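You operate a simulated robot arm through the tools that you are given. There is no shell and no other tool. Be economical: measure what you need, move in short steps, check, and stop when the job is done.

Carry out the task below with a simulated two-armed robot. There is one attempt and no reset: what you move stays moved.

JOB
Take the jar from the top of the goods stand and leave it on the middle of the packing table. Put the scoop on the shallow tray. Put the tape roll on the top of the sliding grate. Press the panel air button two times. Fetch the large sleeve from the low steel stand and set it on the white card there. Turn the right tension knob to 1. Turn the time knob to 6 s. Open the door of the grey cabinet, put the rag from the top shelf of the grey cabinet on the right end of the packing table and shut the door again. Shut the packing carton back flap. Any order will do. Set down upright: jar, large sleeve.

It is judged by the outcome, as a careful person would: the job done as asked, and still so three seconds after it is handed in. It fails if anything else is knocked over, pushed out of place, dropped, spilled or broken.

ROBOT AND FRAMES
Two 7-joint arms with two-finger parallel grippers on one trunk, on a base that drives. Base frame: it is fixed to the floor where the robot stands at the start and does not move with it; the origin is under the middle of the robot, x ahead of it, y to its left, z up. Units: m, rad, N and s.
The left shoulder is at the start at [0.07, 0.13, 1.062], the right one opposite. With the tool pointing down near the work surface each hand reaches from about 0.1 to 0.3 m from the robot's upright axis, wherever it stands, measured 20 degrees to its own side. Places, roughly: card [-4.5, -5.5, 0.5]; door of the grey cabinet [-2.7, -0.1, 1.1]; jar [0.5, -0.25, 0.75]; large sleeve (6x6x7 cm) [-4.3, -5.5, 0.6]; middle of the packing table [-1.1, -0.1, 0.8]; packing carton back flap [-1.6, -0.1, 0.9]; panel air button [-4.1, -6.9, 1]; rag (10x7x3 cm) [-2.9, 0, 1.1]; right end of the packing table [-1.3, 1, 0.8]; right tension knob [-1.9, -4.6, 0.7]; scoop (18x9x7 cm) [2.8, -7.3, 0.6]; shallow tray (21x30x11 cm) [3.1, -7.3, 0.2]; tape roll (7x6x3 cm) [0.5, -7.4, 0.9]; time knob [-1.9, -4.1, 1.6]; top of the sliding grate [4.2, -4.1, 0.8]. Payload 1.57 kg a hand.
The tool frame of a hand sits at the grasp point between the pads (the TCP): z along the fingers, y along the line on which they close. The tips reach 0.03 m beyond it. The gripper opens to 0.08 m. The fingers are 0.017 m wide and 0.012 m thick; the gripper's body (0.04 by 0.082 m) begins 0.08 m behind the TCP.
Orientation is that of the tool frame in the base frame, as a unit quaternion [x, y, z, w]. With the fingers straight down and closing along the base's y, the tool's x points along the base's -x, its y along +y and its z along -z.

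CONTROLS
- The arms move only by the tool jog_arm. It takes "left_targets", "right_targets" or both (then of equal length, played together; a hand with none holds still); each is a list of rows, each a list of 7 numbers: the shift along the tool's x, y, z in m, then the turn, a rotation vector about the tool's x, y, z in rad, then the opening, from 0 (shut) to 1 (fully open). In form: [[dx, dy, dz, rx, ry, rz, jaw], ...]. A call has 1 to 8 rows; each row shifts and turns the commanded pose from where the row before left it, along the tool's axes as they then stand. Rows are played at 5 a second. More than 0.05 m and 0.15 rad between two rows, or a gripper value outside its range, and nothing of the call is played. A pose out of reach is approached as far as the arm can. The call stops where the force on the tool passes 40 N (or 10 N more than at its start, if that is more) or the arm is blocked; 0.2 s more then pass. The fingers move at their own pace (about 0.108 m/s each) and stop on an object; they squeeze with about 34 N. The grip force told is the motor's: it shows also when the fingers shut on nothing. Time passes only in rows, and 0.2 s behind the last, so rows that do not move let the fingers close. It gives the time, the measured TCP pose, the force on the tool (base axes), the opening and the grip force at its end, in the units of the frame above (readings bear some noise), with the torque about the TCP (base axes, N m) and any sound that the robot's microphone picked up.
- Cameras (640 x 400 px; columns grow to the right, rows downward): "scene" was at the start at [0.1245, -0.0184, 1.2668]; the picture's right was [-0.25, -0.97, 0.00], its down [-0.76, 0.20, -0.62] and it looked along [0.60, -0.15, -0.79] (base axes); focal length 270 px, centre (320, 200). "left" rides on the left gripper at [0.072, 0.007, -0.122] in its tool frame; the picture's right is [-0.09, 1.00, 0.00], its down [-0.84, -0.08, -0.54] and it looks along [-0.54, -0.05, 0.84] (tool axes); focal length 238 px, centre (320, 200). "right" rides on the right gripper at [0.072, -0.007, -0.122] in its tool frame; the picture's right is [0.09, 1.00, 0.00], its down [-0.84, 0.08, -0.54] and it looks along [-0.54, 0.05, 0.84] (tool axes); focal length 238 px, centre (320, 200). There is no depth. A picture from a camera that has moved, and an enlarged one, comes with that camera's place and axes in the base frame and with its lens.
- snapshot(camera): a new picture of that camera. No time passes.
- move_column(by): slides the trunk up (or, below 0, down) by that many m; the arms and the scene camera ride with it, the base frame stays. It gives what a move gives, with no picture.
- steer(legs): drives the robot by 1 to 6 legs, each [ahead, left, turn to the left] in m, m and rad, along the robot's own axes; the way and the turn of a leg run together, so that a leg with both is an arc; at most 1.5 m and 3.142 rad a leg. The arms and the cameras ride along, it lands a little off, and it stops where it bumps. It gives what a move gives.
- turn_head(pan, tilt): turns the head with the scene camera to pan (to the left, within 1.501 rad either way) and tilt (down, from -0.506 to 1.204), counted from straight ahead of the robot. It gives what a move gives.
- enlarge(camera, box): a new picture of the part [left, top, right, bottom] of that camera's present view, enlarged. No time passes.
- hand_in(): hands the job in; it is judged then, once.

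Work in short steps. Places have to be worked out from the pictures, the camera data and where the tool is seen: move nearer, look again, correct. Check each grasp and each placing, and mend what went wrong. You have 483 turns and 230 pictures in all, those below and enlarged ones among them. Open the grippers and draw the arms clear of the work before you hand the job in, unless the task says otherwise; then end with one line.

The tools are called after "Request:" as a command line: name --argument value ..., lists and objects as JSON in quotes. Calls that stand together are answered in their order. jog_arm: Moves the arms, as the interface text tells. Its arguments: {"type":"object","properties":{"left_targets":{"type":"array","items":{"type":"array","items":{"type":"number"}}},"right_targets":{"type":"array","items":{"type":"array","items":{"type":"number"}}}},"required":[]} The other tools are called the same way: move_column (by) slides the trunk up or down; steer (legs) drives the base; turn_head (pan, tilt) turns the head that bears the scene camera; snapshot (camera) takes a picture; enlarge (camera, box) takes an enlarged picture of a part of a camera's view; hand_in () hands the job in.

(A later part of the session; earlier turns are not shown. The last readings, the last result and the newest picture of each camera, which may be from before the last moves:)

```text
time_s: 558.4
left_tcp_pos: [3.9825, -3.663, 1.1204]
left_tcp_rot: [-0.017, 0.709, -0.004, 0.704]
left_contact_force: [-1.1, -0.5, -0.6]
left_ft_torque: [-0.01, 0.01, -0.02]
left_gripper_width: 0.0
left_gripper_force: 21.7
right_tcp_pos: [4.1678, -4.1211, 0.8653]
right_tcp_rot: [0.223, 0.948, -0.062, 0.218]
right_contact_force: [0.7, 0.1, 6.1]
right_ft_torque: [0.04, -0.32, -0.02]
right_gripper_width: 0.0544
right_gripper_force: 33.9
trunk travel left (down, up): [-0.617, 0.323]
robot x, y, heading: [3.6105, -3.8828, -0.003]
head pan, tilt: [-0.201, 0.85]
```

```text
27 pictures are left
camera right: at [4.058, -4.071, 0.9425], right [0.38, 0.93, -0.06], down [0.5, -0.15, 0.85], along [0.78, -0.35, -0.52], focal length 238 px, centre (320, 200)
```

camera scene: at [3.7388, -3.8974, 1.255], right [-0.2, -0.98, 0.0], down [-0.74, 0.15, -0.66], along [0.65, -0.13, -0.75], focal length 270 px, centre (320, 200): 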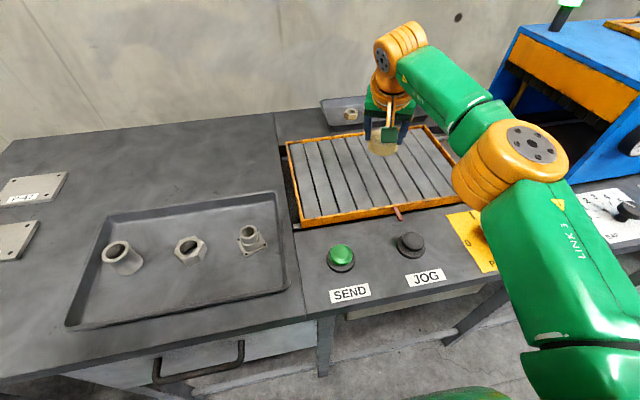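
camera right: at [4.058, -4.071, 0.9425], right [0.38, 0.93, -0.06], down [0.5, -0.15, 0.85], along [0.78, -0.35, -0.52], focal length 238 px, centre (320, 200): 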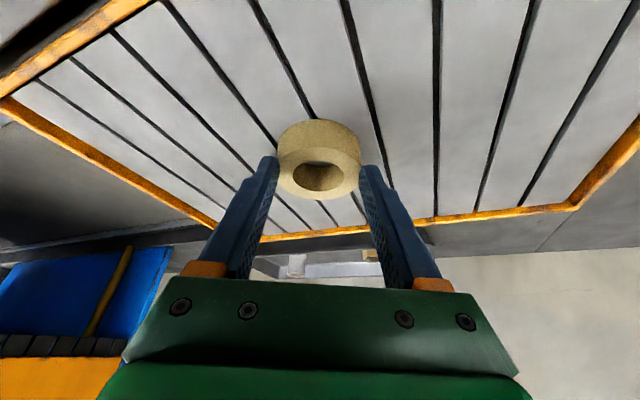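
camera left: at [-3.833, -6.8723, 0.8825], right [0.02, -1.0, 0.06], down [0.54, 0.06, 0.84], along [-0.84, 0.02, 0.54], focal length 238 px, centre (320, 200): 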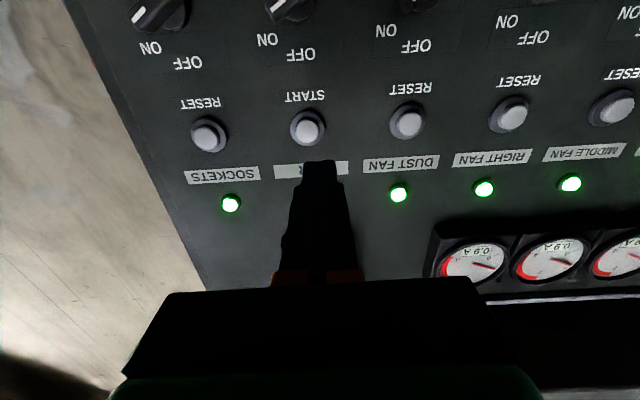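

Contact on the grate. I release, rise, back away, and verify.

Request:
move_column --by -0.004

Request:
jog_arm --right_targets '[[0, 0, 0, 0, 0, 0, 1], [0, 0, 0, 0, 0, 0, 1], [0, 0, 0, 0, 0, 0, 1]]'

Request:
move_column --by 0.25

Request:
snapshot --camera "scene"

```text
time_s: 558.9
left_tcp_pos: [3.9807, -3.6636, 1.118]
left_tcp_rot: [-0.017, 0.709, -0.004, 0.705]
left_contact_force: [1.2, 0.0, 0.1]
left_ft_torque: [-0.02, -0.01, 0.01]
left_gripper_width: 0.0001
left_gripper_force: 21.0
right_tcp_pos: [4.1665, -4.1208, 0.8616]
right_tcp_rot: [0.224, 0.947, -0.062, 0.22]
right_contact_force: [7.3, -5.3, 20.8]
right_ft_torque: [-0.06, -0.87, -0.15]
right_gripper_width: 0.0547
right_gripper_force: 34.2
trunk travel left (down, up): [-0.613, 0.327]
robot x, y, heading: [3.6113, -3.884, -0.001]
head pan, tilt: [-0.201, 0.85]
```

```text
time_s: 559.7
left_tcp_pos: [3.9845, -3.6648, 1.1157]
left_tcp_rot: [-0.017, 0.71, -0.004, 0.704]
left_contact_force: [-0.1, 0.1, 0.3]
left_ft_torque: [0.0, 0.01, 0.0]
left_gripper_width: 0.0
left_gripper_force: 21.0
right_tcp_pos: [4.1695, -4.121, 0.8584]
right_tcp_rot: [0.224, 0.948, -0.062, 0.216]
right_contact_force: [-0.4, -0.1, 0.3]
right_ft_torque: [0.01, 0.02, -0.02]
right_gripper_width: 0.0799
right_gripper_force: 0.1
trunk travel left (down, up): [-0.613, 0.327]
robot x, y, heading: [3.6128, -3.8841, -0.003]
head pan, tilt: [-0.201, 0.85]
```

```text
time_s: 562.3
left_tcp_pos: [3.9852, -3.6639, 1.3673]
left_tcp_rot: [-0.018, 0.71, -0.003, 0.704]
left_contact_force: [-0.2, -0.5, 0.4]
left_ft_torque: [-0.01, 0.0, 0.01]
left_gripper_width: 0.0001
left_gripper_force: 21.3
right_tcp_pos: [4.169, -4.1205, 1.1085]
right_tcp_rot: [0.223, 0.948, -0.062, 0.217]
right_contact_force: [0.1, -0.3, 0.0]
right_ft_torque: [0.0, 0.03, 0.01]
right_gripper_width: 0.0799
right_gripper_force: 0.1
trunk travel left (down, up): [-0.863, 0.077]
robot x, y, heading: [3.6121, -3.8827, -0.002]
head pan, tilt: [-0.201, 0.85]
```

```text
26 pictures are left
camera scene: at [3.7388, -3.8973, 1.434], right [-0.2, -0.98, 0.0], down [-0.74, 0.15, -0.66], along [0.65, -0.13, -0.75], focal length 270 px, centre (320, 200)
```

scene: 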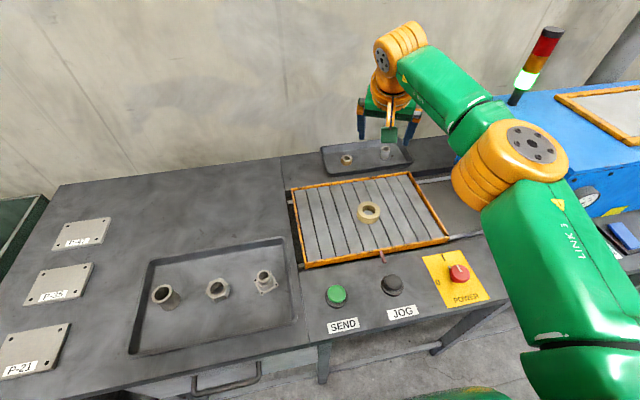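

The tape roll lies on the grate. Last is the scoop: I back off and drive to the orange shelf.

Request:
steer --legs '[[-0.6, 0, 0], [0, 0, -1.57], [1.4, 0.15, 0], [0.75, 0.0, 0]]'

Request:
move_column --by -0.3

Request:
turn_head --pan 0.0 --tilt 0.45

Request:
snapshot --camera "scene"

```text
time_s: 579.9
left_tcp_pos: [3.3057, -6.4285, 1.3672]
left_tcp_rot: [0.496, 0.508, -0.507, 0.488]
left_contact_force: [-0.4, 0.5, 0.2]
left_ft_torque: [-0.01, -0.02, 0.01]
left_gripper_width: 0.0
left_gripper_force: 20.7
right_tcp_pos: [2.8454, -6.5999, 1.1102]
right_tcp_rot: [0.836, 0.5, -0.199, 0.107]
right_contact_force: [-1.3, 0.9, 0.2]
right_ft_torque: [0.01, -0.02, 0.0]
right_gripper_width: 0.08
right_gripper_force: 0.1
trunk travel left (down, up): [-0.863, 0.077]
robot x, y, heading: [3.1022, -6.0523, -1.597]
head pan, tilt: [-0.201, 0.85]
```

```text
time_s: 582.9
left_tcp_pos: [3.3074, -6.4283, 1.0672]
left_tcp_rot: [0.497, 0.508, -0.507, 0.489]
left_contact_force: [0.1, -0.2, 0.0]
left_ft_torque: [-0.02, 0.02, 0.01]
left_gripper_width: 0.0001
left_gripper_force: 21.3
right_tcp_pos: [2.8441, -6.6007, 0.8085]
right_tcp_rot: [0.836, 0.501, -0.198, 0.107]
right_contact_force: [-0.6, 0.3, 0.6]
right_ft_torque: [0.01, 0.0, -0.01]
right_gripper_width: 0.0801
right_gripper_force: 0.1
trunk travel left (down, up): [-0.563, 0.377]
robot x, y, heading: [3.1, -6.05, -1.6]
head pan, tilt: [-0.201, 0.85]
```

```text
time_s: 583.8
left_tcp_pos: [3.3061, -6.4277, 1.0664]
left_tcp_rot: [0.496, 0.509, -0.507, 0.488]
left_contact_force: [-0.5, -0.6, 0.1]
left_ft_torque: [-0.01, 0.04, -0.02]
left_gripper_width: 0.0
left_gripper_force: 21.2
right_tcp_pos: [2.8448, -6.6013, 0.8088]
right_tcp_rot: [0.836, 0.501, -0.198, 0.106]
right_contact_force: [-1.0, -0.1, -1.0]
right_ft_torque: [0.02, 0.02, 0.02]
right_gripper_width: 0.0801
right_gripper_force: 0.1
trunk travel left (down, up): [-0.563, 0.377]
robot x, y, heading: [3.0946, -6.05, -1.599]
head pan, tilt: [0.0, 0.45]
```

```text
25 pictures are left
camera scene: at [3.0959, -6.1908, 1.1684], right [-1.0, 0.03, 0.0], down [0.01, 0.44, -0.9], along [-0.03, -0.9, -0.44], focal length 270 px, centre (320, 200)
```

scene: 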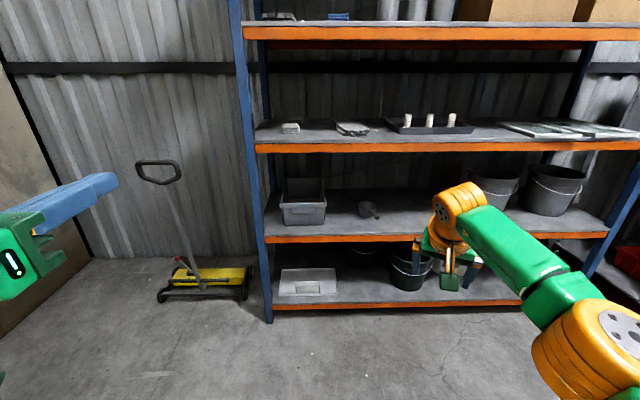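

I see the scoop on the second level and the shallow tray on the bottom level. I zoom in on both.

Request:
enlarge --camera "scene" --box '[255, 160, 445, 310]'

```text
2.67 times, centred on (350, 235) of scene
camera zoom: at [3.0959, -6.1908, 1.1684], right [-1.0, 0.03, 0.0], down [0.01, 0.44, -0.9], along [-0.03, -0.9, -0.44], focal length 721 px, centre (240, 107)
```

zoom: 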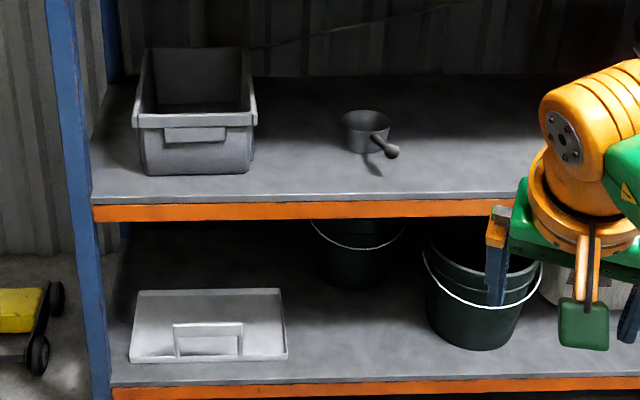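

The scoop's handle points toward the front at about (2.80, -7.26, 0.55), the shelf front is near y=-7.18, and the tray lies at x 2.96–3.27, y -7.24 to -7.44. I orient the right hand (pointing -y, pitched about 35°) while still out in the open.

Request:
jog_arm --right_targets '[[0, 0, 0, -0.062, 0, -0.13, 0.6], [0, 0, 0, -0.062, 0, -0.13, 0.6], [0, 0, 0, -0.062, 0, -0.13, 0.6], [0, 0, 0, -0.062, 0, -0.13, 0.6], [0, 0, 0, 0, -0.125, 0, 0.6], [0, 0, 0, 0, -0.125, 0, 0.6], [0, 0, 0, 0, -0.125, 0, 0.6], [0, 0, 0, 0, -0.125, 0, 0.6]]'

Request:
steer --legs '[[0.25, -0.14, 0.03]]'

Request:
move_column --by -0.15

Request:
snapshot --camera "right"

```text
time_s: 585.6
left_tcp_pos: [3.3052, -6.4294, 1.067]
left_tcp_rot: [0.497, 0.508, -0.507, 0.488]
left_contact_force: [-0.1, 0.5, 0.7]
left_ft_torque: [0.03, 0.03, -0.02]
left_gripper_width: 0.0
left_gripper_force: 21.1
right_tcp_pos: [2.8386, -6.5961, 0.8095]
right_tcp_rot: [0.6, 0.659, -0.315, 0.327]
right_contact_force: [0.6, 0.5, 0.7]
right_ft_torque: [-0.01, 0.0, 0.01]
right_gripper_width: 0.0481
right_gripper_force: 0.1
right hand out of reach, approached as far as the arm can: row 4
trunk travel left (down, up): [-0.563, 0.377]
robot x, y, heading: [3.1003, -6.0493, -1.602]
head pan, tilt: [0.0, 0.45]
```

```text
time_s: 587.6
left_tcp_pos: [3.172, -6.6716, 1.065]
left_tcp_rot: [0.49, 0.514, -0.501, 0.494]
left_contact_force: [0.3, -0.1, 0.6]
left_ft_torque: [0.01, 0.0, 0.04]
left_gripper_width: 0.0001
left_gripper_force: 20.9
right_tcp_pos: [2.709, -6.8515, 0.8086]
right_tcp_rot: [0.59, 0.667, -0.31, 0.332]
right_contact_force: [0.1, -0.3, -0.1]
right_ft_torque: [-0.02, 0.03, 0.01]
right_gripper_width: 0.0481
right_gripper_force: 0.0
trunk travel left (down, up): [-0.563, 0.377]
robot x, y, heading: [2.9523, -6.2999, -1.573]
head pan, tilt: [0.0, 0.45]
```

```text
time_s: 589.4
left_tcp_pos: [3.1711, -6.6703, 0.9163]
left_tcp_rot: [0.49, 0.514, -0.5, 0.496]
left_contact_force: [-0.4, -0.4, 0.4]
left_ft_torque: [0.03, 0.04, 0.0]
left_gripper_width: 0.0
left_gripper_force: 21.3
right_tcp_pos: [2.708, -6.8523, 0.6581]
right_tcp_rot: [0.591, 0.668, -0.309, 0.331]
right_contact_force: [0.0, -0.4, -0.1]
right_ft_torque: [0.0, 0.0, -0.01]
right_gripper_width: 0.0481
right_gripper_force: 0.2
trunk travel left (down, up): [-0.413, 0.527]
robot x, y, heading: [2.9546, -6.2978, -1.566]
head pan, tilt: [0.0, 0.45]
```

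```text
23 pictures are left
camera right: at [2.6847, -6.7114, 0.6733], right [0.98, 0.16, -0.1], down [0.11, -0.04, 0.99], along [0.16, -0.99, -0.06], focal length 238 px, centre (320, 200)
```

right: 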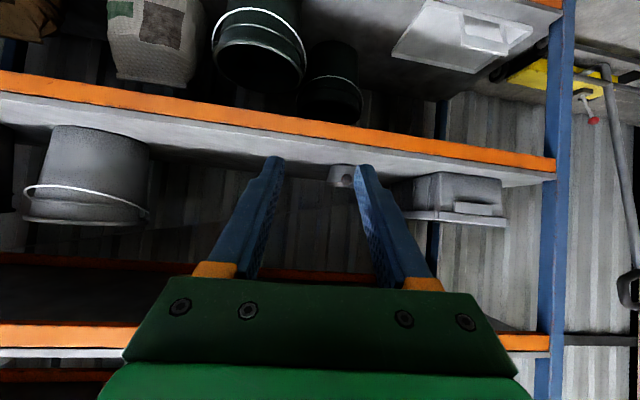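

The scoop shows at about (2.83, -7.3). I pull the left hand back and bring the right hand to a pre-grasp spot in front of the handle.

Request:
jog_arm --left_targets '[[0, 0.02, -0.04, 0, 0, 0, 0], [0, 0.02, -0.04, 0, 0, 0, 0], [0, 0.02, -0.03, 0, 0, 0, 0]]'

Request:
steer --legs '[[0.28, 0.083, 0.0]]'

Request:
move_column --by -0.03

Request:
snapshot --camera "right"

Request:
enlarge --camera "scene" --box '[270, 170, 430, 280]'

```text
time_s: 590.1
left_tcp_pos: [3.2339, -6.5637, 0.9251]
left_tcp_rot: [0.49, 0.514, -0.5, 0.495]
left_contact_force: [-0.5, -0.1, 0.4]
left_ft_torque: [0.04, 0.01, -0.02]
left_gripper_width: 0.0002
left_gripper_force: 21.2
left hand out of reach, approached as far as the arm can: row 1
right_tcp_pos: [2.7095, -6.852, 0.6602]
right_tcp_rot: [0.59, 0.668, -0.31, 0.331]
right_contact_force: [-0.7, 0.8, 0.0]
right_ft_torque: [0.01, 0.0, 0.01]
right_gripper_width: 0.0481
right_gripper_force: 0.0
trunk travel left (down, up): [-0.413, 0.527]
robot x, y, heading: [2.9512, -6.3003, -1.571]
head pan, tilt: [0.0, 0.45]
```

```text
time_s: 592.1
left_tcp_pos: [3.3162, -6.8402, 0.9262]
left_tcp_rot: [0.49, 0.514, -0.5, 0.495]
left_contact_force: [-0.8, 0.5, 0.1]
left_ft_torque: [0.04, 0.0, 0.03]
left_gripper_width: 0.0
left_gripper_force: 21.6
right_tcp_pos: [2.7906, -7.1273, 0.6575]
right_tcp_rot: [0.591, 0.667, -0.311, 0.331]
right_contact_force: [0.3, 0.0, 0.2]
right_ft_torque: [-0.01, 0.03, -0.02]
right_gripper_width: 0.0481
right_gripper_force: 0.1
trunk travel left (down, up): [-0.413, 0.527]
robot x, y, heading: [3.0341, -6.5751, -1.569]
head pan, tilt: [0.0, 0.45]
```

```text
time_s: 592.9
left_tcp_pos: [3.3151, -6.8401, 0.8968]
left_tcp_rot: [0.491, 0.513, -0.501, 0.495]
left_contact_force: [0.1, 0.1, 0.1]
left_ft_torque: [0.01, 0.03, -0.01]
left_gripper_width: 0.0004
left_gripper_force: 21.7
right_tcp_pos: [2.7899, -7.1274, 0.6287]
right_tcp_rot: [0.592, 0.666, -0.311, 0.33]
right_contact_force: [0.2, -0.2, 0.3]
right_ft_torque: [-0.02, -0.02, 0.02]
right_gripper_width: 0.0479
right_gripper_force: 0.1
trunk travel left (down, up): [-0.383, 0.557]
robot x, y, heading: [3.0361, -6.5745, -1.569]
head pan, tilt: [0.0, 0.45]
```

```text
22 pictures are left
camera right: at [2.7663, -6.987, 0.6432], right [0.98, 0.16, -0.1], down [0.11, -0.04, 0.99], along [0.16, -0.99, -0.06], focal length 238 px, centre (320, 200)
```

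right: 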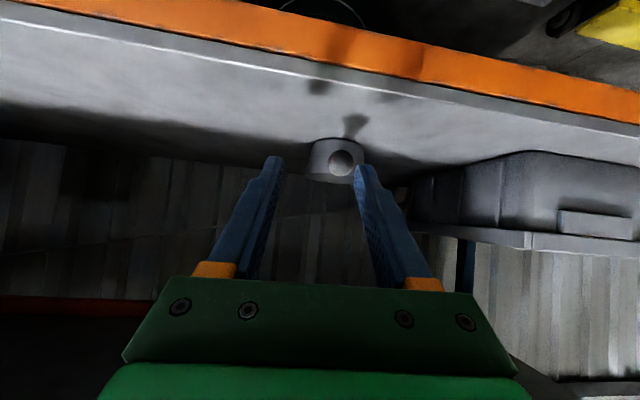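

```text
3.64 times, centred on (350, 225) of scene
camera zoom: at [3.0361, -6.7152, 0.9884], right [-1.0, 0.0, 0.0], down [0.0, 0.44, -0.9], along [0.0, -0.9, -0.44], focal length 983 px, centre (211, 109)
```

zoom: 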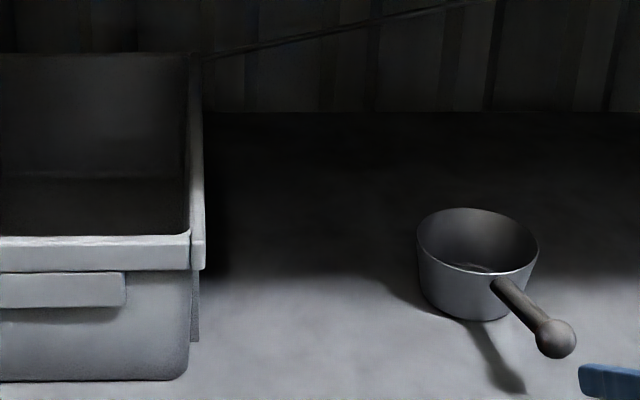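

The ball end of the handle is at (2.819, -7.211, 0.588) and the bowl at (2.836, -7.336). I approach the handle halfway and check.

Request:
jog_arm --right_targets '[[-0.01, 0.011, 0.03, 0, 0, 0, 0.8], [-0.01, 0.011, 0.03, 0, 0, 0, 0.8]]'

Request:
snapshot --camera "right"

```text
time_s: 593.5
left_tcp_pos: [3.316, -6.8412, 0.8954]
left_tcp_rot: [0.49, 0.515, -0.501, 0.495]
left_contact_force: [0.3, 0.0, 0.1]
left_ft_torque: [-0.02, 0.0, 0.02]
left_gripper_width: 0.0
left_gripper_force: 21.0
right_tcp_pos: [2.819, -7.1862, 0.61]
right_tcp_rot: [0.592, 0.666, -0.311, 0.331]
right_contact_force: [-0.2, -0.4, 0.7]
right_ft_torque: [0.01, -0.01, -0.01]
right_gripper_width: 0.0641
right_gripper_force: 0.0
trunk travel left (down, up): [-0.383, 0.557]
robot x, y, heading: [3.0338, -6.5686, -1.571]
head pan, tilt: [0.0, 0.45]
```

```text
20 pictures are left
camera right: at [2.7946, -7.0455, 0.6236], right [0.98, 0.16, -0.1], down [0.11, -0.04, 0.99], along [0.16, -0.99, -0.06], focal length 238 px, centre (320, 200)
```

right: 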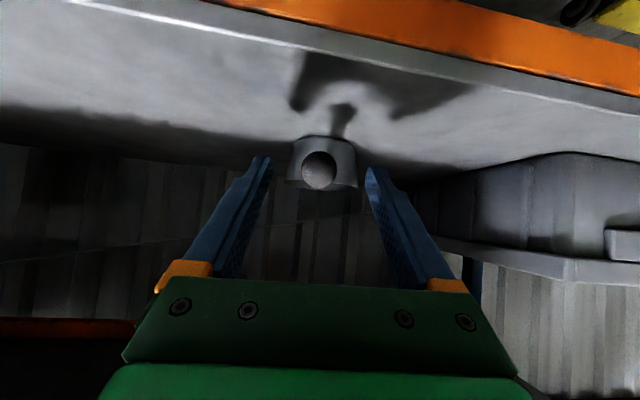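

The ball end is between the fingers. I advance the remaining 6 cm and close on the handle.

Request:
jog_arm --right_targets '[[-0.007, 0.0015, 0.031, 0, 0, 0, 0.8], [-0.007, 0.0015, 0.03, 0, 0, 0, 0.8], [0, 0, 0, 0, 0, 0, 0], [0, 0, 0, 0, 0, 0, 0], [0, 0, 0, 0, 0, 0, 0]]'

Request:
snapshot --camera "right"

```text
time_s: 594.7
left_tcp_pos: [3.3146, -6.8403, 0.8948]
left_tcp_rot: [0.49, 0.514, -0.501, 0.495]
left_contact_force: [0.2, -1.0, -0.2]
left_ft_torque: [0.0, 0.01, 0.0]
left_gripper_width: 0.0
left_gripper_force: 21.7
right_tcp_pos: [2.8218, -7.2242, 0.5921]
right_tcp_rot: [0.591, 0.667, -0.311, 0.331]
right_contact_force: [0.8, 0.4, 0.7]
right_ft_torque: [-0.03, -0.06, 0.04]
right_gripper_width: 0.023
right_gripper_force: 34.0
right hand out of reach, approached as far as the arm can: row 2
trunk travel left (down, up): [-0.383, 0.557]
robot x, y, heading: [3.0361, -6.5751, -1.574]
head pan, tilt: [0.0, 0.45]
```

```text
19 pictures are left
camera right: at [2.799, -7.0836, 0.6075], right [0.98, 0.16, -0.1], down [0.11, -0.04, 0.99], along [0.16, -0.99, -0.06], focal length 238 px, centre (320, 200)
```

right: 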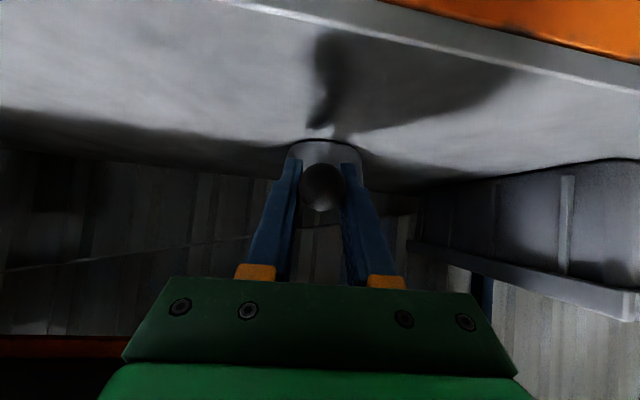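

The grip is on the ball itself, which could rotate. I reopen, drive 2 cm ahead, and regrip on the handle proper.

Request:
jog_arm --right_targets '[[0, 0, 0, 0, 0, 0, 0.7], [0, 0, 0, 0, 0, 0, 0.7]]'

Request:
steer --legs '[[0.025, 0.004, 0.0]]'

Request:
jog_arm --right_targets '[[0.004, 0, 0.003, 0, 0, 0, 0.7], [0, 0, 0, 0, 0, 0, 0], [0, 0, 0, 0, 0, 0, 0], [0, 0, 0, 0, 0, 0, 0]]'

Request:
snapshot --camera "right"

```text
time_s: 595.3
left_tcp_pos: [3.3148, -6.841, 0.8953]
left_tcp_rot: [0.49, 0.514, -0.5, 0.495]
left_contact_force: [-0.5, -0.8, -0.6]
left_ft_torque: [0.02, 0.01, 0.0]
left_gripper_width: 0.0001
left_gripper_force: 21.2
right_tcp_pos: [2.8224, -7.2234, 0.5929]
right_tcp_rot: [0.591, 0.667, -0.31, 0.33]
right_contact_force: [0.7, -0.4, -0.2]
right_ft_torque: [-0.05, 0.02, -0.02]
right_gripper_width: 0.0561
right_gripper_force: 0.0
trunk travel left (down, up): [-0.383, 0.557]
robot x, y, heading: [3.0372, -6.57, -1.569]
head pan, tilt: [0.0, 0.45]
```

```text
time_s: 596.1
left_tcp_pos: [3.3206, -6.8658, 0.8968]
left_tcp_rot: [0.49, 0.515, -0.5, 0.495]
left_contact_force: [-0.7, -0.2, -0.2]
left_ft_torque: [0.03, -0.03, 0.0]
left_gripper_width: 0.0
left_gripper_force: 21.0
right_tcp_pos: [2.8261, -7.2488, 0.5929]
right_tcp_rot: [0.591, 0.667, -0.31, 0.331]
right_contact_force: [0.5, -0.1, 0.1]
right_ft_torque: [0.01, 0.01, -0.03]
right_gripper_width: 0.0561
right_gripper_force: 0.0
trunk travel left (down, up): [-0.383, 0.557]
robot x, y, heading: [3.0368, -6.6, -1.577]
head pan, tilt: [0.0, 0.45]
```

```text
time_s: 597.1
left_tcp_pos: [3.3199, -6.8657, 0.8955]
left_tcp_rot: [0.49, 0.515, -0.501, 0.495]
left_contact_force: [-0.4, -0.2, -0.5]
left_ft_torque: [0.01, -0.04, 0.04]
left_gripper_width: 0.0001
left_gripper_force: 21.3
right_tcp_pos: [2.8261, -7.2483, 0.5884]
right_tcp_rot: [0.592, 0.666, -0.311, 0.33]
right_contact_force: [0.2, -1.4, -0.2]
right_ft_torque: [-0.01, -0.03, -0.01]
right_gripper_width: 0.0145
right_gripper_force: 30.2
trunk travel left (down, up): [-0.383, 0.557]
robot x, y, heading: [3.0399, -6.6007, -1.566]
head pan, tilt: [0.0, 0.45]
```

```text
18 pictures are left
camera right: at [2.8022, -7.1086, 0.6025], right [0.98, 0.16, -0.1], down [0.11, -0.04, 0.99], along [0.16, -0.99, -0.06], focal length 238 px, centre (320, 200)
```

right: 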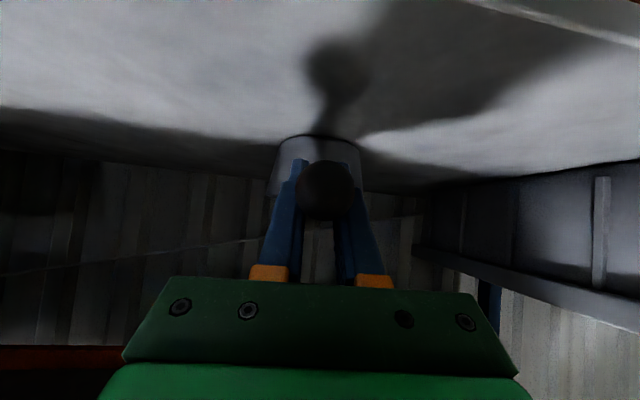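

The handle is gripped (14.5 mm). I lift slightly and back straight out of the shelf.

Request:
move_column --by 0.04

Request:
steer --legs '[[-0.32, 0.0, 0.0]]'

Request:
snapshot --camera "scene"

```text
time_s: 597.9
left_tcp_pos: [3.3198, -6.8661, 0.9366]
left_tcp_rot: [0.49, 0.514, -0.501, 0.494]
left_contact_force: [0.7, -0.7, 0.3]
left_ft_torque: [-0.02, -0.02, 0.0]
left_gripper_width: 0.0001
left_gripper_force: 21.2
right_tcp_pos: [2.8271, -7.2496, 0.6274]
right_tcp_rot: [0.592, 0.667, -0.31, 0.33]
right_contact_force: [0.7, 0.4, -0.4]
right_ft_torque: [0.07, 0.0, 0.0]
right_gripper_width: 0.0144
right_gripper_force: 31.0
trunk travel left (down, up): [-0.423, 0.517]
robot x, y, heading: [3.0382, -6.6001, -1.572]
head pan, tilt: [0.0, 0.45]
```

```text
time_s: 600.1
left_tcp_pos: [3.3204, -6.5442, 0.9359]
left_tcp_rot: [0.49, 0.515, -0.501, 0.494]
left_contact_force: [0.6, -0.4, 0.0]
left_ft_torque: [-0.01, 0.04, -0.02]
left_gripper_width: 0.0
left_gripper_force: 21.1
right_tcp_pos: [2.8252, -6.927, 0.6288]
right_tcp_rot: [0.592, 0.666, -0.311, 0.331]
right_contact_force: [-0.1, 0.4, -1.3]
right_ft_torque: [0.11, 0.03, 0.01]
right_gripper_width: 0.0143
right_gripper_force: 30.4
trunk travel left (down, up): [-0.423, 0.517]
robot x, y, heading: [3.0386, -6.2745, -1.572]
head pan, tilt: [0.0, 0.45]
```

```text
17 pictures are left
camera scene: at [3.0406, -6.4184, 1.0285], right [-1.0, 0.0, 0.0], down [0.0, 0.44, -0.9], along [0.0, -0.9, -0.44], focal length 270 px, centre (320, 200)
```

scene: 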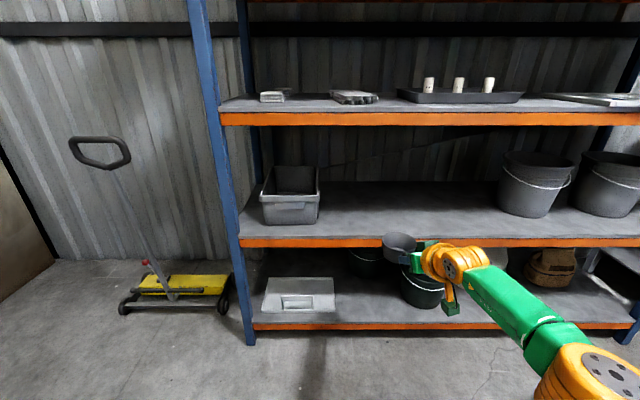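

The scoop is held level. The tray spans x 2.97–3.28 from y≈-7.22 back, and the shelf level there is z≈0.12. I shift left over to it and lower.

Request:
steer --legs '[[0.0, 0.285, 0.0]]'

Request:
move_column --by -0.28

Request:
turn_head --pan -0.3 --tilt 0.5

Request:
snapshot --camera "scene"

```text
time_s: 602.0
left_tcp_pos: [3.6046, -6.5449, 0.9346]
left_tcp_rot: [0.491, 0.514, -0.501, 0.494]
left_contact_force: [-0.2, 0.1, 1.0]
left_ft_torque: [0.0, -0.01, 0.01]
left_gripper_width: 0.0
left_gripper_force: 21.1
right_tcp_pos: [3.1101, -6.9278, 0.6276]
right_tcp_rot: [0.591, 0.667, -0.31, 0.331]
right_contact_force: [-1.0, 0.2, -0.6]
right_ft_torque: [0.09, 0.03, 0.0]
right_gripper_width: 0.0144
right_gripper_force: 30.5
trunk travel left (down, up): [-0.423, 0.517]
robot x, y, heading: [3.3247, -6.2758, -1.575]
head pan, tilt: [0.0, 0.45]
```

```text
time_s: 604.9
left_tcp_pos: [3.6038, -6.5452, 0.6556]
left_tcp_rot: [0.49, 0.514, -0.501, 0.495]
left_contact_force: [0.2, 0.4, -0.3]
left_ft_torque: [0.0, 0.01, 0.01]
left_gripper_width: 0.0
left_gripper_force: 21.0
right_tcp_pos: [3.1102, -6.9276, 0.3482]
right_tcp_rot: [0.592, 0.667, -0.31, 0.33]
right_contact_force: [-0.3, 0.5, -1.5]
right_ft_torque: [0.11, -0.03, 0.0]
right_gripper_width: 0.0143
right_gripper_force: 30.3
trunk travel left (down, up): [-0.143, 0.797]
robot x, y, heading: [3.3241, -6.2763, -1.574]
head pan, tilt: [0.0, 0.45]
```

```text
time_s: 605.7
left_tcp_pos: [3.6042, -6.5445, 0.6555]
left_tcp_rot: [0.491, 0.513, -0.501, 0.494]
left_contact_force: [0.7, 0.0, 0.1]
left_ft_torque: [0.02, -0.02, -0.02]
left_gripper_width: 0.0
left_gripper_force: 21.5
right_tcp_pos: [3.1101, -6.9263, 0.3482]
right_tcp_rot: [0.592, 0.667, -0.31, 0.33]
right_contact_force: [0.3, 0.0, -0.9]
right_ft_torque: [0.07, -0.01, -0.01]
right_gripper_width: 0.0146
right_gripper_force: 30.5
trunk travel left (down, up): [-0.143, 0.797]
robot x, y, heading: [3.3208, -6.2745, -1.573]
head pan, tilt: [-0.3, 0.499]
```

```text
16 pictures are left
camera scene: at [3.2978, -6.4143, 0.744], right [-0.95, 0.3, 0.0], down [0.14, 0.46, -0.88], along [-0.26, -0.84, -0.48], focal length 270 px, centre (320, 200)
```

scene: 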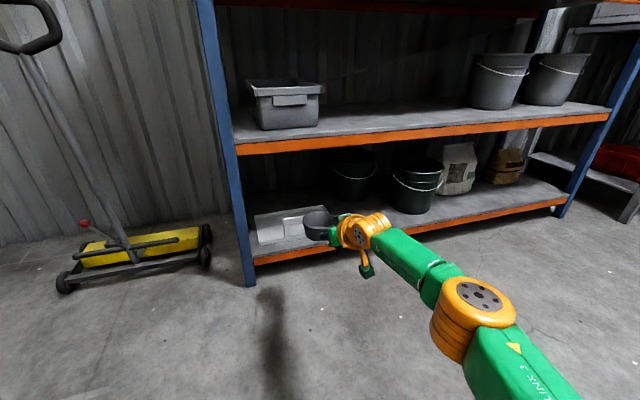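

The way in is clear. I drive forward so the bowl comes over the tray.

Request:
steer --legs '[[0.2, 0.0, 0.0]]'

Request:
snapshot --camera "right"

Request:
enlarge --camera "scene" --box '[220, 120, 460, 280]'

```text
time_s: 607.2
left_tcp_pos: [3.6062, -6.7383, 0.6563]
left_tcp_rot: [0.489, 0.515, -0.499, 0.496]
left_contact_force: [0.2, -1.0, 0.2]
left_ft_torque: [0.04, 0.03, -0.03]
left_gripper_width: 0.0
left_gripper_force: 21.4
right_tcp_pos: [3.1132, -7.1232, 0.3483]
right_tcp_rot: [0.591, 0.667, -0.31, 0.331]
right_contact_force: [-0.6, -0.8, -1.7]
right_ft_torque: [0.11, 0.02, 0.01]
right_gripper_width: 0.0145
right_gripper_force: 30.9
trunk travel left (down, up): [-0.143, 0.797]
robot x, y, heading: [3.3219, -6.4733, -1.571]
head pan, tilt: [-0.3, 0.499]
```

```text
15 pictures are left
camera right: at [3.0885, -6.9825, 0.3621], right [0.98, 0.16, -0.1], down [0.11, -0.04, 0.99], along [0.16, -0.99, -0.06], focal length 238 px, centre (320, 200)
```

right: 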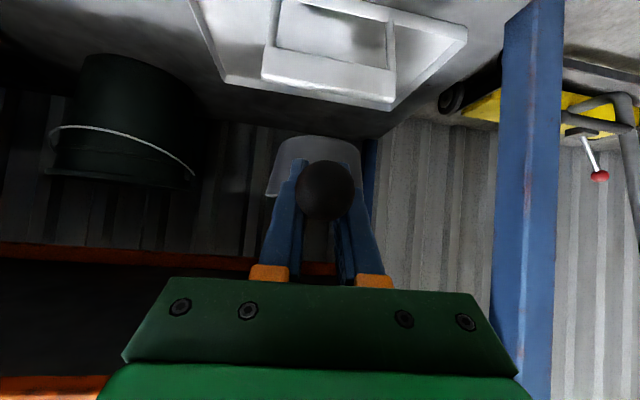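

```text
2.50 times, centred on (340, 200) of scene
camera zoom: at [3.2982, -6.6087, 0.7439], right [-0.96, 0.29, 0.0], down [0.14, 0.46, -0.88], along [-0.26, -0.84, -0.48], focal length 676 px, centre (270, 200)
```

zoom: 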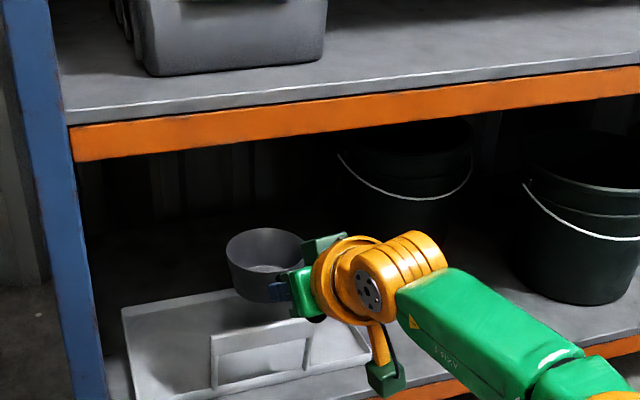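

The tray has low walls and an upright pull loop at its front (x 3.05–3.18, y≈-7.23, up to z 0.215). I'll set the scoop to the right of that loop: handle at x≈3.02, bowl centred near (3.03, -7.345).

Request:
steer --legs '[[0.0, -0.094, 0.0], [0.13, 0, 0]]'

Request:
snapshot --camera "right"

Request:
enlarge --camera "scene" --box '[220, 120, 460, 280]'

```text
time_s: 609.3
left_tcp_pos: [3.5105, -6.868, 0.656]
left_tcp_rot: [0.49, 0.515, -0.5, 0.495]
left_contact_force: [-0.5, 0.3, 0.4]
left_ft_torque: [0.0, 0.01, 0.0]
left_gripper_width: 0.0003
left_gripper_force: 21.5
right_tcp_pos: [3.0172, -7.2534, 0.347]
right_tcp_rot: [0.591, 0.667, -0.31, 0.331]
right_contact_force: [-0.2, 0.4, -1.7]
right_ft_torque: [0.1, 0.01, 0.0]
right_gripper_width: 0.0144
right_gripper_force: 30.7
trunk travel left (down, up): [-0.143, 0.797]
robot x, y, heading: [3.2286, -6.6002, -1.567]
head pan, tilt: [-0.3, 0.499]
```

```text
13 pictures are left
camera right: at [2.9929, -7.113, 0.3621], right [0.98, 0.16, -0.1], down [0.11, -0.04, 0.99], along [0.16, -0.99, -0.06], focal length 238 px, centre (320, 200)
```

right: 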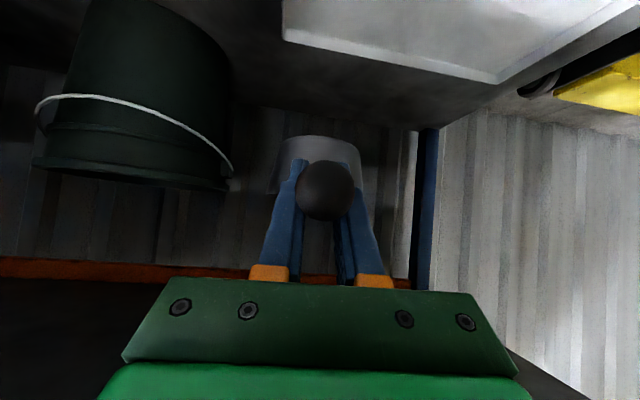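

```text
2.50 times, centred on (340, 200) of scene
camera zoom: at [3.203, -6.7393, 0.7439], right [-0.96, 0.3, 0.0], down [0.14, 0.46, -0.88], along [-0.26, -0.84, -0.48], focal length 676 px, centre (270, 200)
```

zoom: 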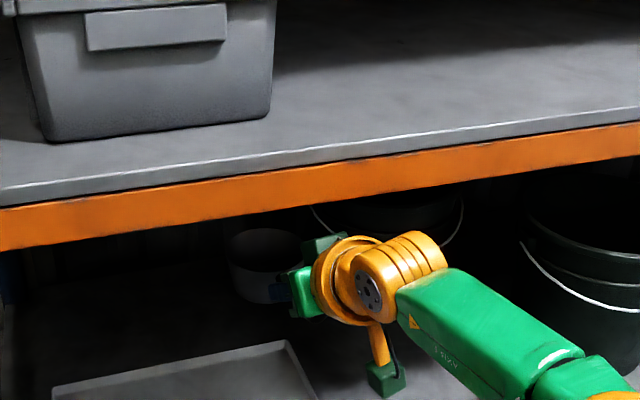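

The tray's back edge is at y≈-7.395 and its right edge at x≈2.973. I ease back 1.5 cm and left 4 mm, then lower gently with the trunk.

Request:
steer --legs '[[-0.015, 0.005, 0.0]]'

Request:
move_column --by -0.1

Request:
snapshot --camera "right"

```text
time_s: 610.0
left_tcp_pos: [3.5154, -6.8537, 0.6552]
left_tcp_rot: [0.489, 0.515, -0.499, 0.496]
left_contact_force: [-1.3, 0.2, -0.1]
left_ft_torque: [-0.03, 0.01, 0.01]
left_gripper_width: 0.0
left_gripper_force: 21.9
right_tcp_pos: [3.0229, -7.239, 0.3471]
right_tcp_rot: [0.59, 0.668, -0.31, 0.331]
right_contact_force: [-0.2, 0.8, -2.4]
right_ft_torque: [0.1, 0.04, 0.0]
right_gripper_width: 0.0146
right_gripper_force: 30.4
trunk travel left (down, up): [-0.143, 0.797]
robot x, y, heading: [3.237, -6.5883, -1.572]
head pan, tilt: [-0.3, 0.499]
```

```text
time_s: 611.4
left_tcp_pos: [3.5156, -6.8528, 0.5565]
left_tcp_rot: [0.489, 0.515, -0.5, 0.495]
left_contact_force: [-0.5, -0.3, 0.0]
left_ft_torque: [-0.02, -0.01, -0.01]
left_gripper_width: 0.0
left_gripper_force: 21.2
right_tcp_pos: [3.0227, -7.238, 0.2479]
right_tcp_rot: [0.591, 0.667, -0.31, 0.331]
right_contact_force: [0.3, -1.0, -0.5]
right_ft_torque: [0.08, 0.01, 0.02]
right_gripper_width: 0.0147
right_gripper_force: 30.6
trunk travel left (down, up): [-0.043, 0.897]
robot x, y, heading: [3.2333, -6.5859, -1.574]
head pan, tilt: [-0.3, 0.499]
```

```text
11 pictures are left
camera right: at [2.998, -7.0974, 0.2622], right [0.98, 0.16, -0.1], down [0.11, -0.04, 0.99], along [0.16, -0.99, -0.06], focal length 238 px, centre (320, 200)
```

right: 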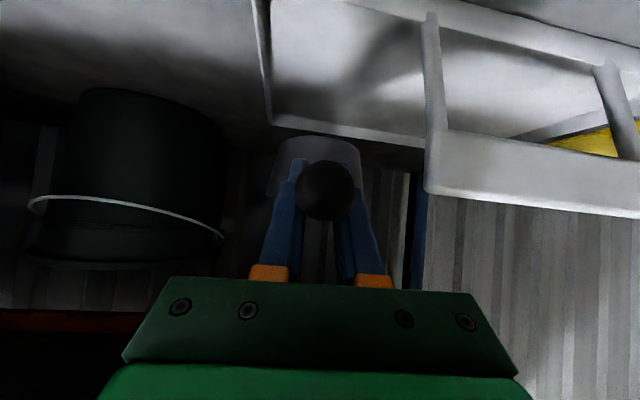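

The bowl will land inside the tray, clear of the walls and the loop. I lower in small steps to contact.

Request:
move_column --by -0.022

Request:
move_column --by -0.01

Request:
move_column --by -0.009

```text
time_s: 612.0
left_tcp_pos: [3.5148, -6.854, 0.5336]
left_tcp_rot: [0.489, 0.516, -0.5, 0.496]
left_contact_force: [0.2, -0.3, -0.4]
left_ft_torque: [0.03, 0.0, 0.01]
left_gripper_width: 0.0
left_gripper_force: 21.3
right_tcp_pos: [3.0222, -7.2362, 0.2252]
right_tcp_rot: [0.591, 0.667, -0.31, 0.331]
right_contact_force: [0.0, 0.0, -0.4]
right_ft_torque: [0.06, 0.0, 0.0]
right_gripper_width: 0.0145
right_gripper_force: 30.2
trunk travel left (down, up): [-0.021, 0.919]
robot x, y, heading: [3.2307, -6.5883, -1.573]
head pan, tilt: [-0.3, 0.499]
```

```text
time_s: 612.6
left_tcp_pos: [3.516, -6.8534, 0.5236]
left_tcp_rot: [0.49, 0.515, -0.5, 0.495]
left_contact_force: [-0.9, 0.2, -0.4]
left_ft_torque: [-0.03, 0.0, -0.02]
left_gripper_width: 0.0
left_gripper_force: 21.6
right_tcp_pos: [3.0211, -7.2384, 0.2161]
right_tcp_rot: [0.591, 0.667, -0.31, 0.331]
right_contact_force: [-0.6, 0.1, -1.8]
right_ft_torque: [0.07, 0.0, 0.0]
right_gripper_width: 0.0145
right_gripper_force: 31.1
trunk travel left (down, up): [-0.011, 0.929]
robot x, y, heading: [3.2348, -6.5868, -1.57]
head pan, tilt: [-0.3, 0.499]
```

```text
time_s: 613.2
left_tcp_pos: [3.5156, -6.8531, 0.5151]
left_tcp_rot: [0.49, 0.515, -0.5, 0.495]
left_contact_force: [1.3, -0.3, 0.9]
left_ft_torque: [0.01, 0.02, -0.03]
left_gripper_width: 0.0002
left_gripper_force: 21.4
right_tcp_pos: [3.0228, -7.2368, 0.2069]
right_tcp_rot: [0.591, 0.667, -0.31, 0.331]
right_contact_force: [0.3, 0.7, -1.5]
right_ft_torque: [0.08, 0.02, 0.01]
right_gripper_width: 0.0143
right_gripper_force: 31.0
trunk travel left (down, up): [-0.002, 0.938]
robot x, y, heading: [3.2363, -6.5874, -1.575]
head pan, tilt: [-0.3, 0.499]
```

The trunk is at its bottom and there is no contact yet. I lower the last bit with the arm.

Request:
jog_arm --right_targets '[[0.005, 0, 0.0036, 0, 0, 0, 0], [0.005, 0, 0.0036, 0, 0, 0, 0]]'

Request:
jog_arm --right_targets '[[0.005, 0, 0.0036, 0, 0, 0, 0], [0.005, 0, 0.0036, 0, 0, 0, 0]]'

Request:
snapshot --camera "right"

```text
time_s: 613.8
left_tcp_pos: [3.5161, -6.8532, 0.5145]
left_tcp_rot: [0.49, 0.514, -0.5, 0.496]
left_contact_force: [-0.1, -0.3, 0.3]
left_ft_torque: [0.01, 0.03, 0.0]
left_gripper_width: 0.0
left_gripper_force: 21.6
right_tcp_pos: [3.0217, -7.2369, 0.1944]
right_tcp_rot: [0.591, 0.668, -0.31, 0.33]
right_contact_force: [0.3, -0.8, -0.8]
right_ft_torque: [0.07, -0.02, -0.03]
right_gripper_width: 0.0144
right_gripper_force: 30.2
trunk travel left (down, up): [-0.002, 0.938]
robot x, y, heading: [3.234, -6.5841, -1.571]
head pan, tilt: [-0.3, 0.499]
```

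```text
time_s: 614.4
left_tcp_pos: [3.5148, -6.8504, 0.5168]
left_tcp_rot: [0.487, 0.514, -0.502, 0.496]
left_contact_force: [-1.1, 0.2, -0.1]
left_ft_torque: [0.0, -0.03, -0.03]
left_gripper_width: 0.0003
left_gripper_force: 21.1
right_tcp_pos: [3.0208, -7.2368, 0.189]
right_tcp_rot: [0.589, 0.666, -0.314, 0.333]
right_contact_force: [-0.3, 5.8, 18.5]
right_ft_torque: [-0.62, -0.04, 0.05]
right_gripper_width: 0.0149
right_gripper_force: 30.9
trunk travel left (down, up): [-0.002, 0.938]
robot x, y, heading: [3.2326, -6.5845, -1.576]
head pan, tilt: [-0.3, 0.499]
```

```text
10 pictures are left
camera right: at [2.9978, -7.0965, 0.2019], right [0.98, 0.16, -0.1], down [0.11, -0.03, 0.99], along [0.16, -0.99, -0.05], focal length 238 px, centre (320, 200)
```

right: 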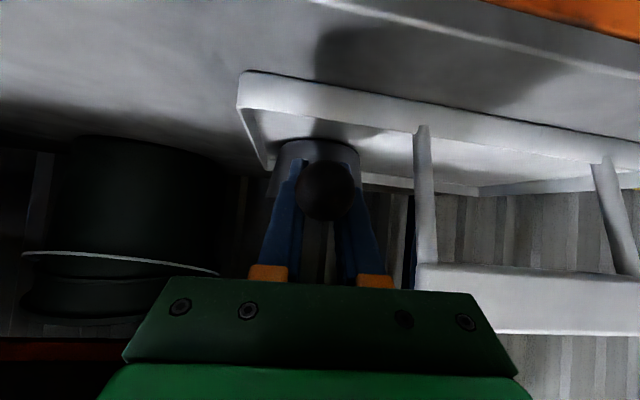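

The scoop rests inside the tray. I open, withdraw back along the hand's axis, and check.

Request:
jog_arm --right_targets '[[0, 0, 0, 0, 0, 0, 0.7], [0, 0, 0, 0, 0, 0, 0.7], [0, 0, -0.02, 0, 0, 0, 0.7], [0, 0, -0.03, 0, 0, 0, 0.7], [0, 0, -0.03, 0, 0, 0, 0.7], [0, 0, -0.03, 0, 0, 0, 0.7]]'

Request:
steer --legs '[[-0.3, 0.0, 0.0]]'

Request:
move_column --by 0.3

Request:
turn_head --pan 0.1 --tilt 0.6

Request:
snapshot --camera "scene"

```text
time_s: 615.8
left_tcp_pos: [3.5155, -6.8526, 0.5144]
left_tcp_rot: [0.489, 0.515, -0.5, 0.496]
left_contact_force: [-0.1, 0.3, 0.4]
left_ft_torque: [0.01, -0.01, -0.01]
left_gripper_width: 0.0
left_gripper_force: 21.8
right_tcp_pos: [3.0134, -7.1495, 0.246]
right_tcp_rot: [0.591, 0.667, -0.311, 0.331]
right_contact_force: [-0.4, -0.1, 0.1]
right_ft_torque: [0.02, 0.0, 0.02]
right_gripper_width: 0.0561
right_gripper_force: 0.1
trunk travel left (down, up): [-0.002, 0.938]
robot x, y, heading: [3.2367, -6.5851, -1.57]
head pan, tilt: [-0.3, 0.499]
```

```text
time_s: 617.9
left_tcp_pos: [3.5143, -6.5532, 0.515]
left_tcp_rot: [0.49, 0.514, -0.501, 0.495]
left_contact_force: [-0.7, 0.8, -0.1]
left_ft_torque: [0.01, -0.03, 0.01]
left_gripper_width: 0.0002
left_gripper_force: 21.1
right_tcp_pos: [3.0122, -6.8483, 0.2455]
right_tcp_rot: [0.591, 0.667, -0.31, 0.331]
right_contact_force: [-1.2, 0.5, 1.3]
right_ft_torque: [0.01, -0.01, -0.01]
right_gripper_width: 0.056
right_gripper_force: 0.1
trunk travel left (down, up): [-0.002, 0.938]
robot x, y, heading: [3.232, -6.2869, -1.572]
head pan, tilt: [-0.3, 0.499]
```

```text
time_s: 620.9
left_tcp_pos: [3.5143, -6.5521, 0.8152]
left_tcp_rot: [0.49, 0.515, -0.5, 0.495]
left_contact_force: [0.0, 0.2, -0.2]
left_ft_torque: [0.05, 0.01, 0.0]
left_gripper_width: 0.0002
left_gripper_force: 21.6
right_tcp_pos: [3.0131, -6.8481, 0.5466]
right_tcp_rot: [0.591, 0.667, -0.31, 0.331]
right_contact_force: [-0.6, -0.5, 0.4]
right_ft_torque: [0.01, -0.03, 0.02]
right_gripper_width: 0.0562
right_gripper_force: 0.1
trunk travel left (down, up): [-0.302, 0.638]
robot x, y, heading: [3.2357, -6.2851, -1.576]
head pan, tilt: [-0.3, 0.499]
```

```text
time_s: 621.7
left_tcp_pos: [3.5141, -6.5522, 0.815]
left_tcp_rot: [0.49, 0.514, -0.5, 0.495]
left_contact_force: [-0.3, 0.4, 0.7]
left_ft_torque: [-0.02, 0.01, -0.01]
left_gripper_width: 0.0003
left_gripper_force: 21.1
right_tcp_pos: [3.0122, -6.8463, 0.5463]
right_tcp_rot: [0.591, 0.667, -0.31, 0.331]
right_contact_force: [-0.2, 0.4, 0.3]
right_ft_torque: [0.02, 0.01, 0.0]
right_gripper_width: 0.056
right_gripper_force: 0.0
trunk travel left (down, up): [-0.302, 0.638]
robot x, y, heading: [3.2337, -6.2887, -1.575]
head pan, tilt: [0.099, 0.6]
```

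```text
9 pictures are left
camera scene: at [3.2435, -6.4232, 0.8939], right [-1.0, -0.1, 0.0], down [-0.06, 0.56, -0.83], along [0.08, -0.82, -0.56], focal length 270 px, centre (320, 200)
```

scene: 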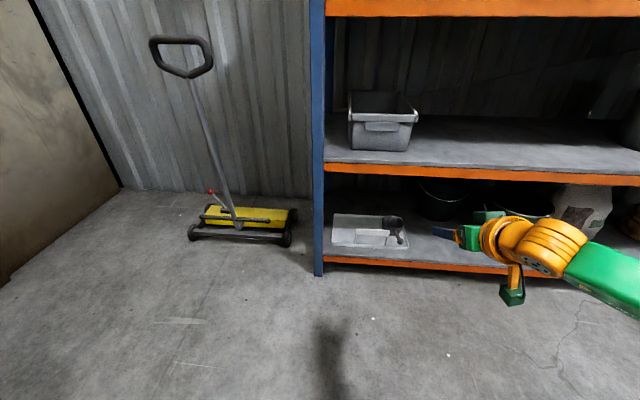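

Request:
enlarge --camera "scene" --box '[315, 190, 435, 280]'

```text
4.44 times, centred on (375, 235) of scene
camera zoom: at [3.2435, -6.4232, 0.8939], right [-1.0, -0.1, 0.0], down [-0.06, 0.56, -0.83], along [0.08, -0.82, -0.56], focal length 1202 px, centre (76, 44)
```

zoom: 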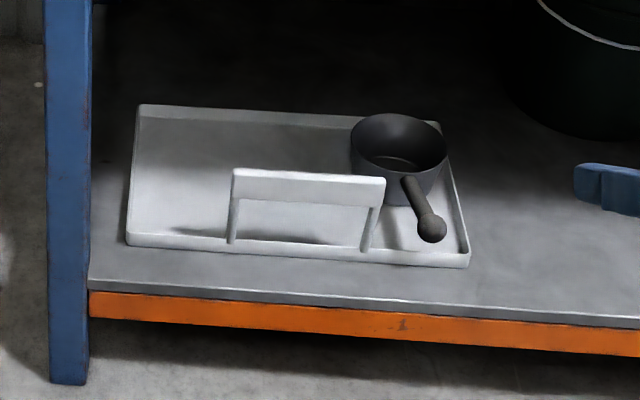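

The scoop sits in the tray. Before handing in, I check from here that the wire basket on the sink bench was not disturbed.

Request:
move_column --by 0.4

Request:
steer --legs '[[-0.3, -1.3, 0.0]]'

Request:
turn_head --pan -0.9 --tilt 0.25

Request:
enlarge --camera "scene" --box '[220, 120, 460, 280]'

```text
time_s: 625.6
left_tcp_pos: [3.5141, -6.5517, 1.2143]
left_tcp_rot: [0.49, 0.514, -0.5, 0.495]
left_contact_force: [-0.2, -0.4, 0.3]
left_ft_torque: [-0.02, 0.0, 0.0]
left_gripper_width: 0.0
left_gripper_force: 21.0
right_tcp_pos: [3.0124, -6.8476, 0.9454]
right_tcp_rot: [0.591, 0.667, -0.311, 0.331]
right_contact_force: [0.1, -0.1, -0.1]
right_ft_torque: [0.0, -0.03, 0.0]
right_gripper_width: 0.0559
right_gripper_force: 0.1
trunk travel left (down, up): [-0.702, 0.238]
robot x, y, heading: [3.232, -6.2863, -1.574]
head pan, tilt: [0.099, 0.6]
```

```text
time_s: 632.3
left_tcp_pos: [2.2036, -6.2489, 1.2163]
left_tcp_rot: [0.491, 0.513, -0.501, 0.494]
left_contact_force: [0.0, 0.3, 0.3]
left_ft_torque: [0.0, -0.02, -0.03]
left_gripper_width: 0.0
left_gripper_force: 21.1
right_tcp_pos: [1.6995, -6.5407, 0.9461]
right_tcp_rot: [0.592, 0.666, -0.311, 0.331]
right_contact_force: [0.6, -0.6, -0.9]
right_ft_torque: [-0.01, -0.01, 0.0]
right_gripper_width: 0.056
right_gripper_force: 0.0
trunk travel left (down, up): [-0.702, 0.238]
robot x, y, heading: [1.9209, -5.9823, -1.578]
head pan, tilt: [0.099, 0.6]
```

```text
time_s: 633.6
left_tcp_pos: [2.2038, -6.2483, 1.2153]
left_tcp_rot: [0.492, 0.513, -0.502, 0.493]
left_contact_force: [0.3, 0.1, 0.1]
left_ft_torque: [0.02, 0.01, 0.01]
left_gripper_width: 0.0
left_gripper_force: 21.1
right_tcp_pos: [1.7001, -6.5415, 0.9463]
right_tcp_rot: [0.593, 0.665, -0.311, 0.33]
right_contact_force: [-0.4, -0.3, -0.9]
right_ft_torque: [0.02, -0.02, -0.01]
right_gripper_width: 0.056
right_gripper_force: 0.1
trunk travel left (down, up): [-0.702, 0.238]
robot x, y, heading: [1.9229, -5.981, -1.579]
head pan, tilt: [-0.901, 0.25]
```

```text
2.50 times, centred on (340, 200) of scene
camera zoom: at [1.8507, -6.0879, 1.3261], right [-0.62, 0.79, 0.0], down [0.19, 0.15, -0.97], along [-0.76, -0.6, -0.25], focal length 676 px, centre (270, 200)
```

zoom: 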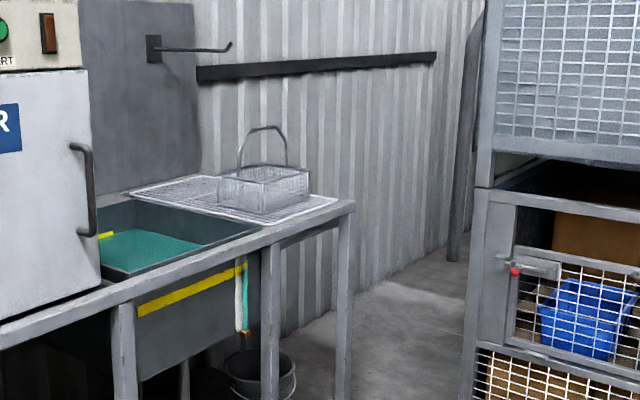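

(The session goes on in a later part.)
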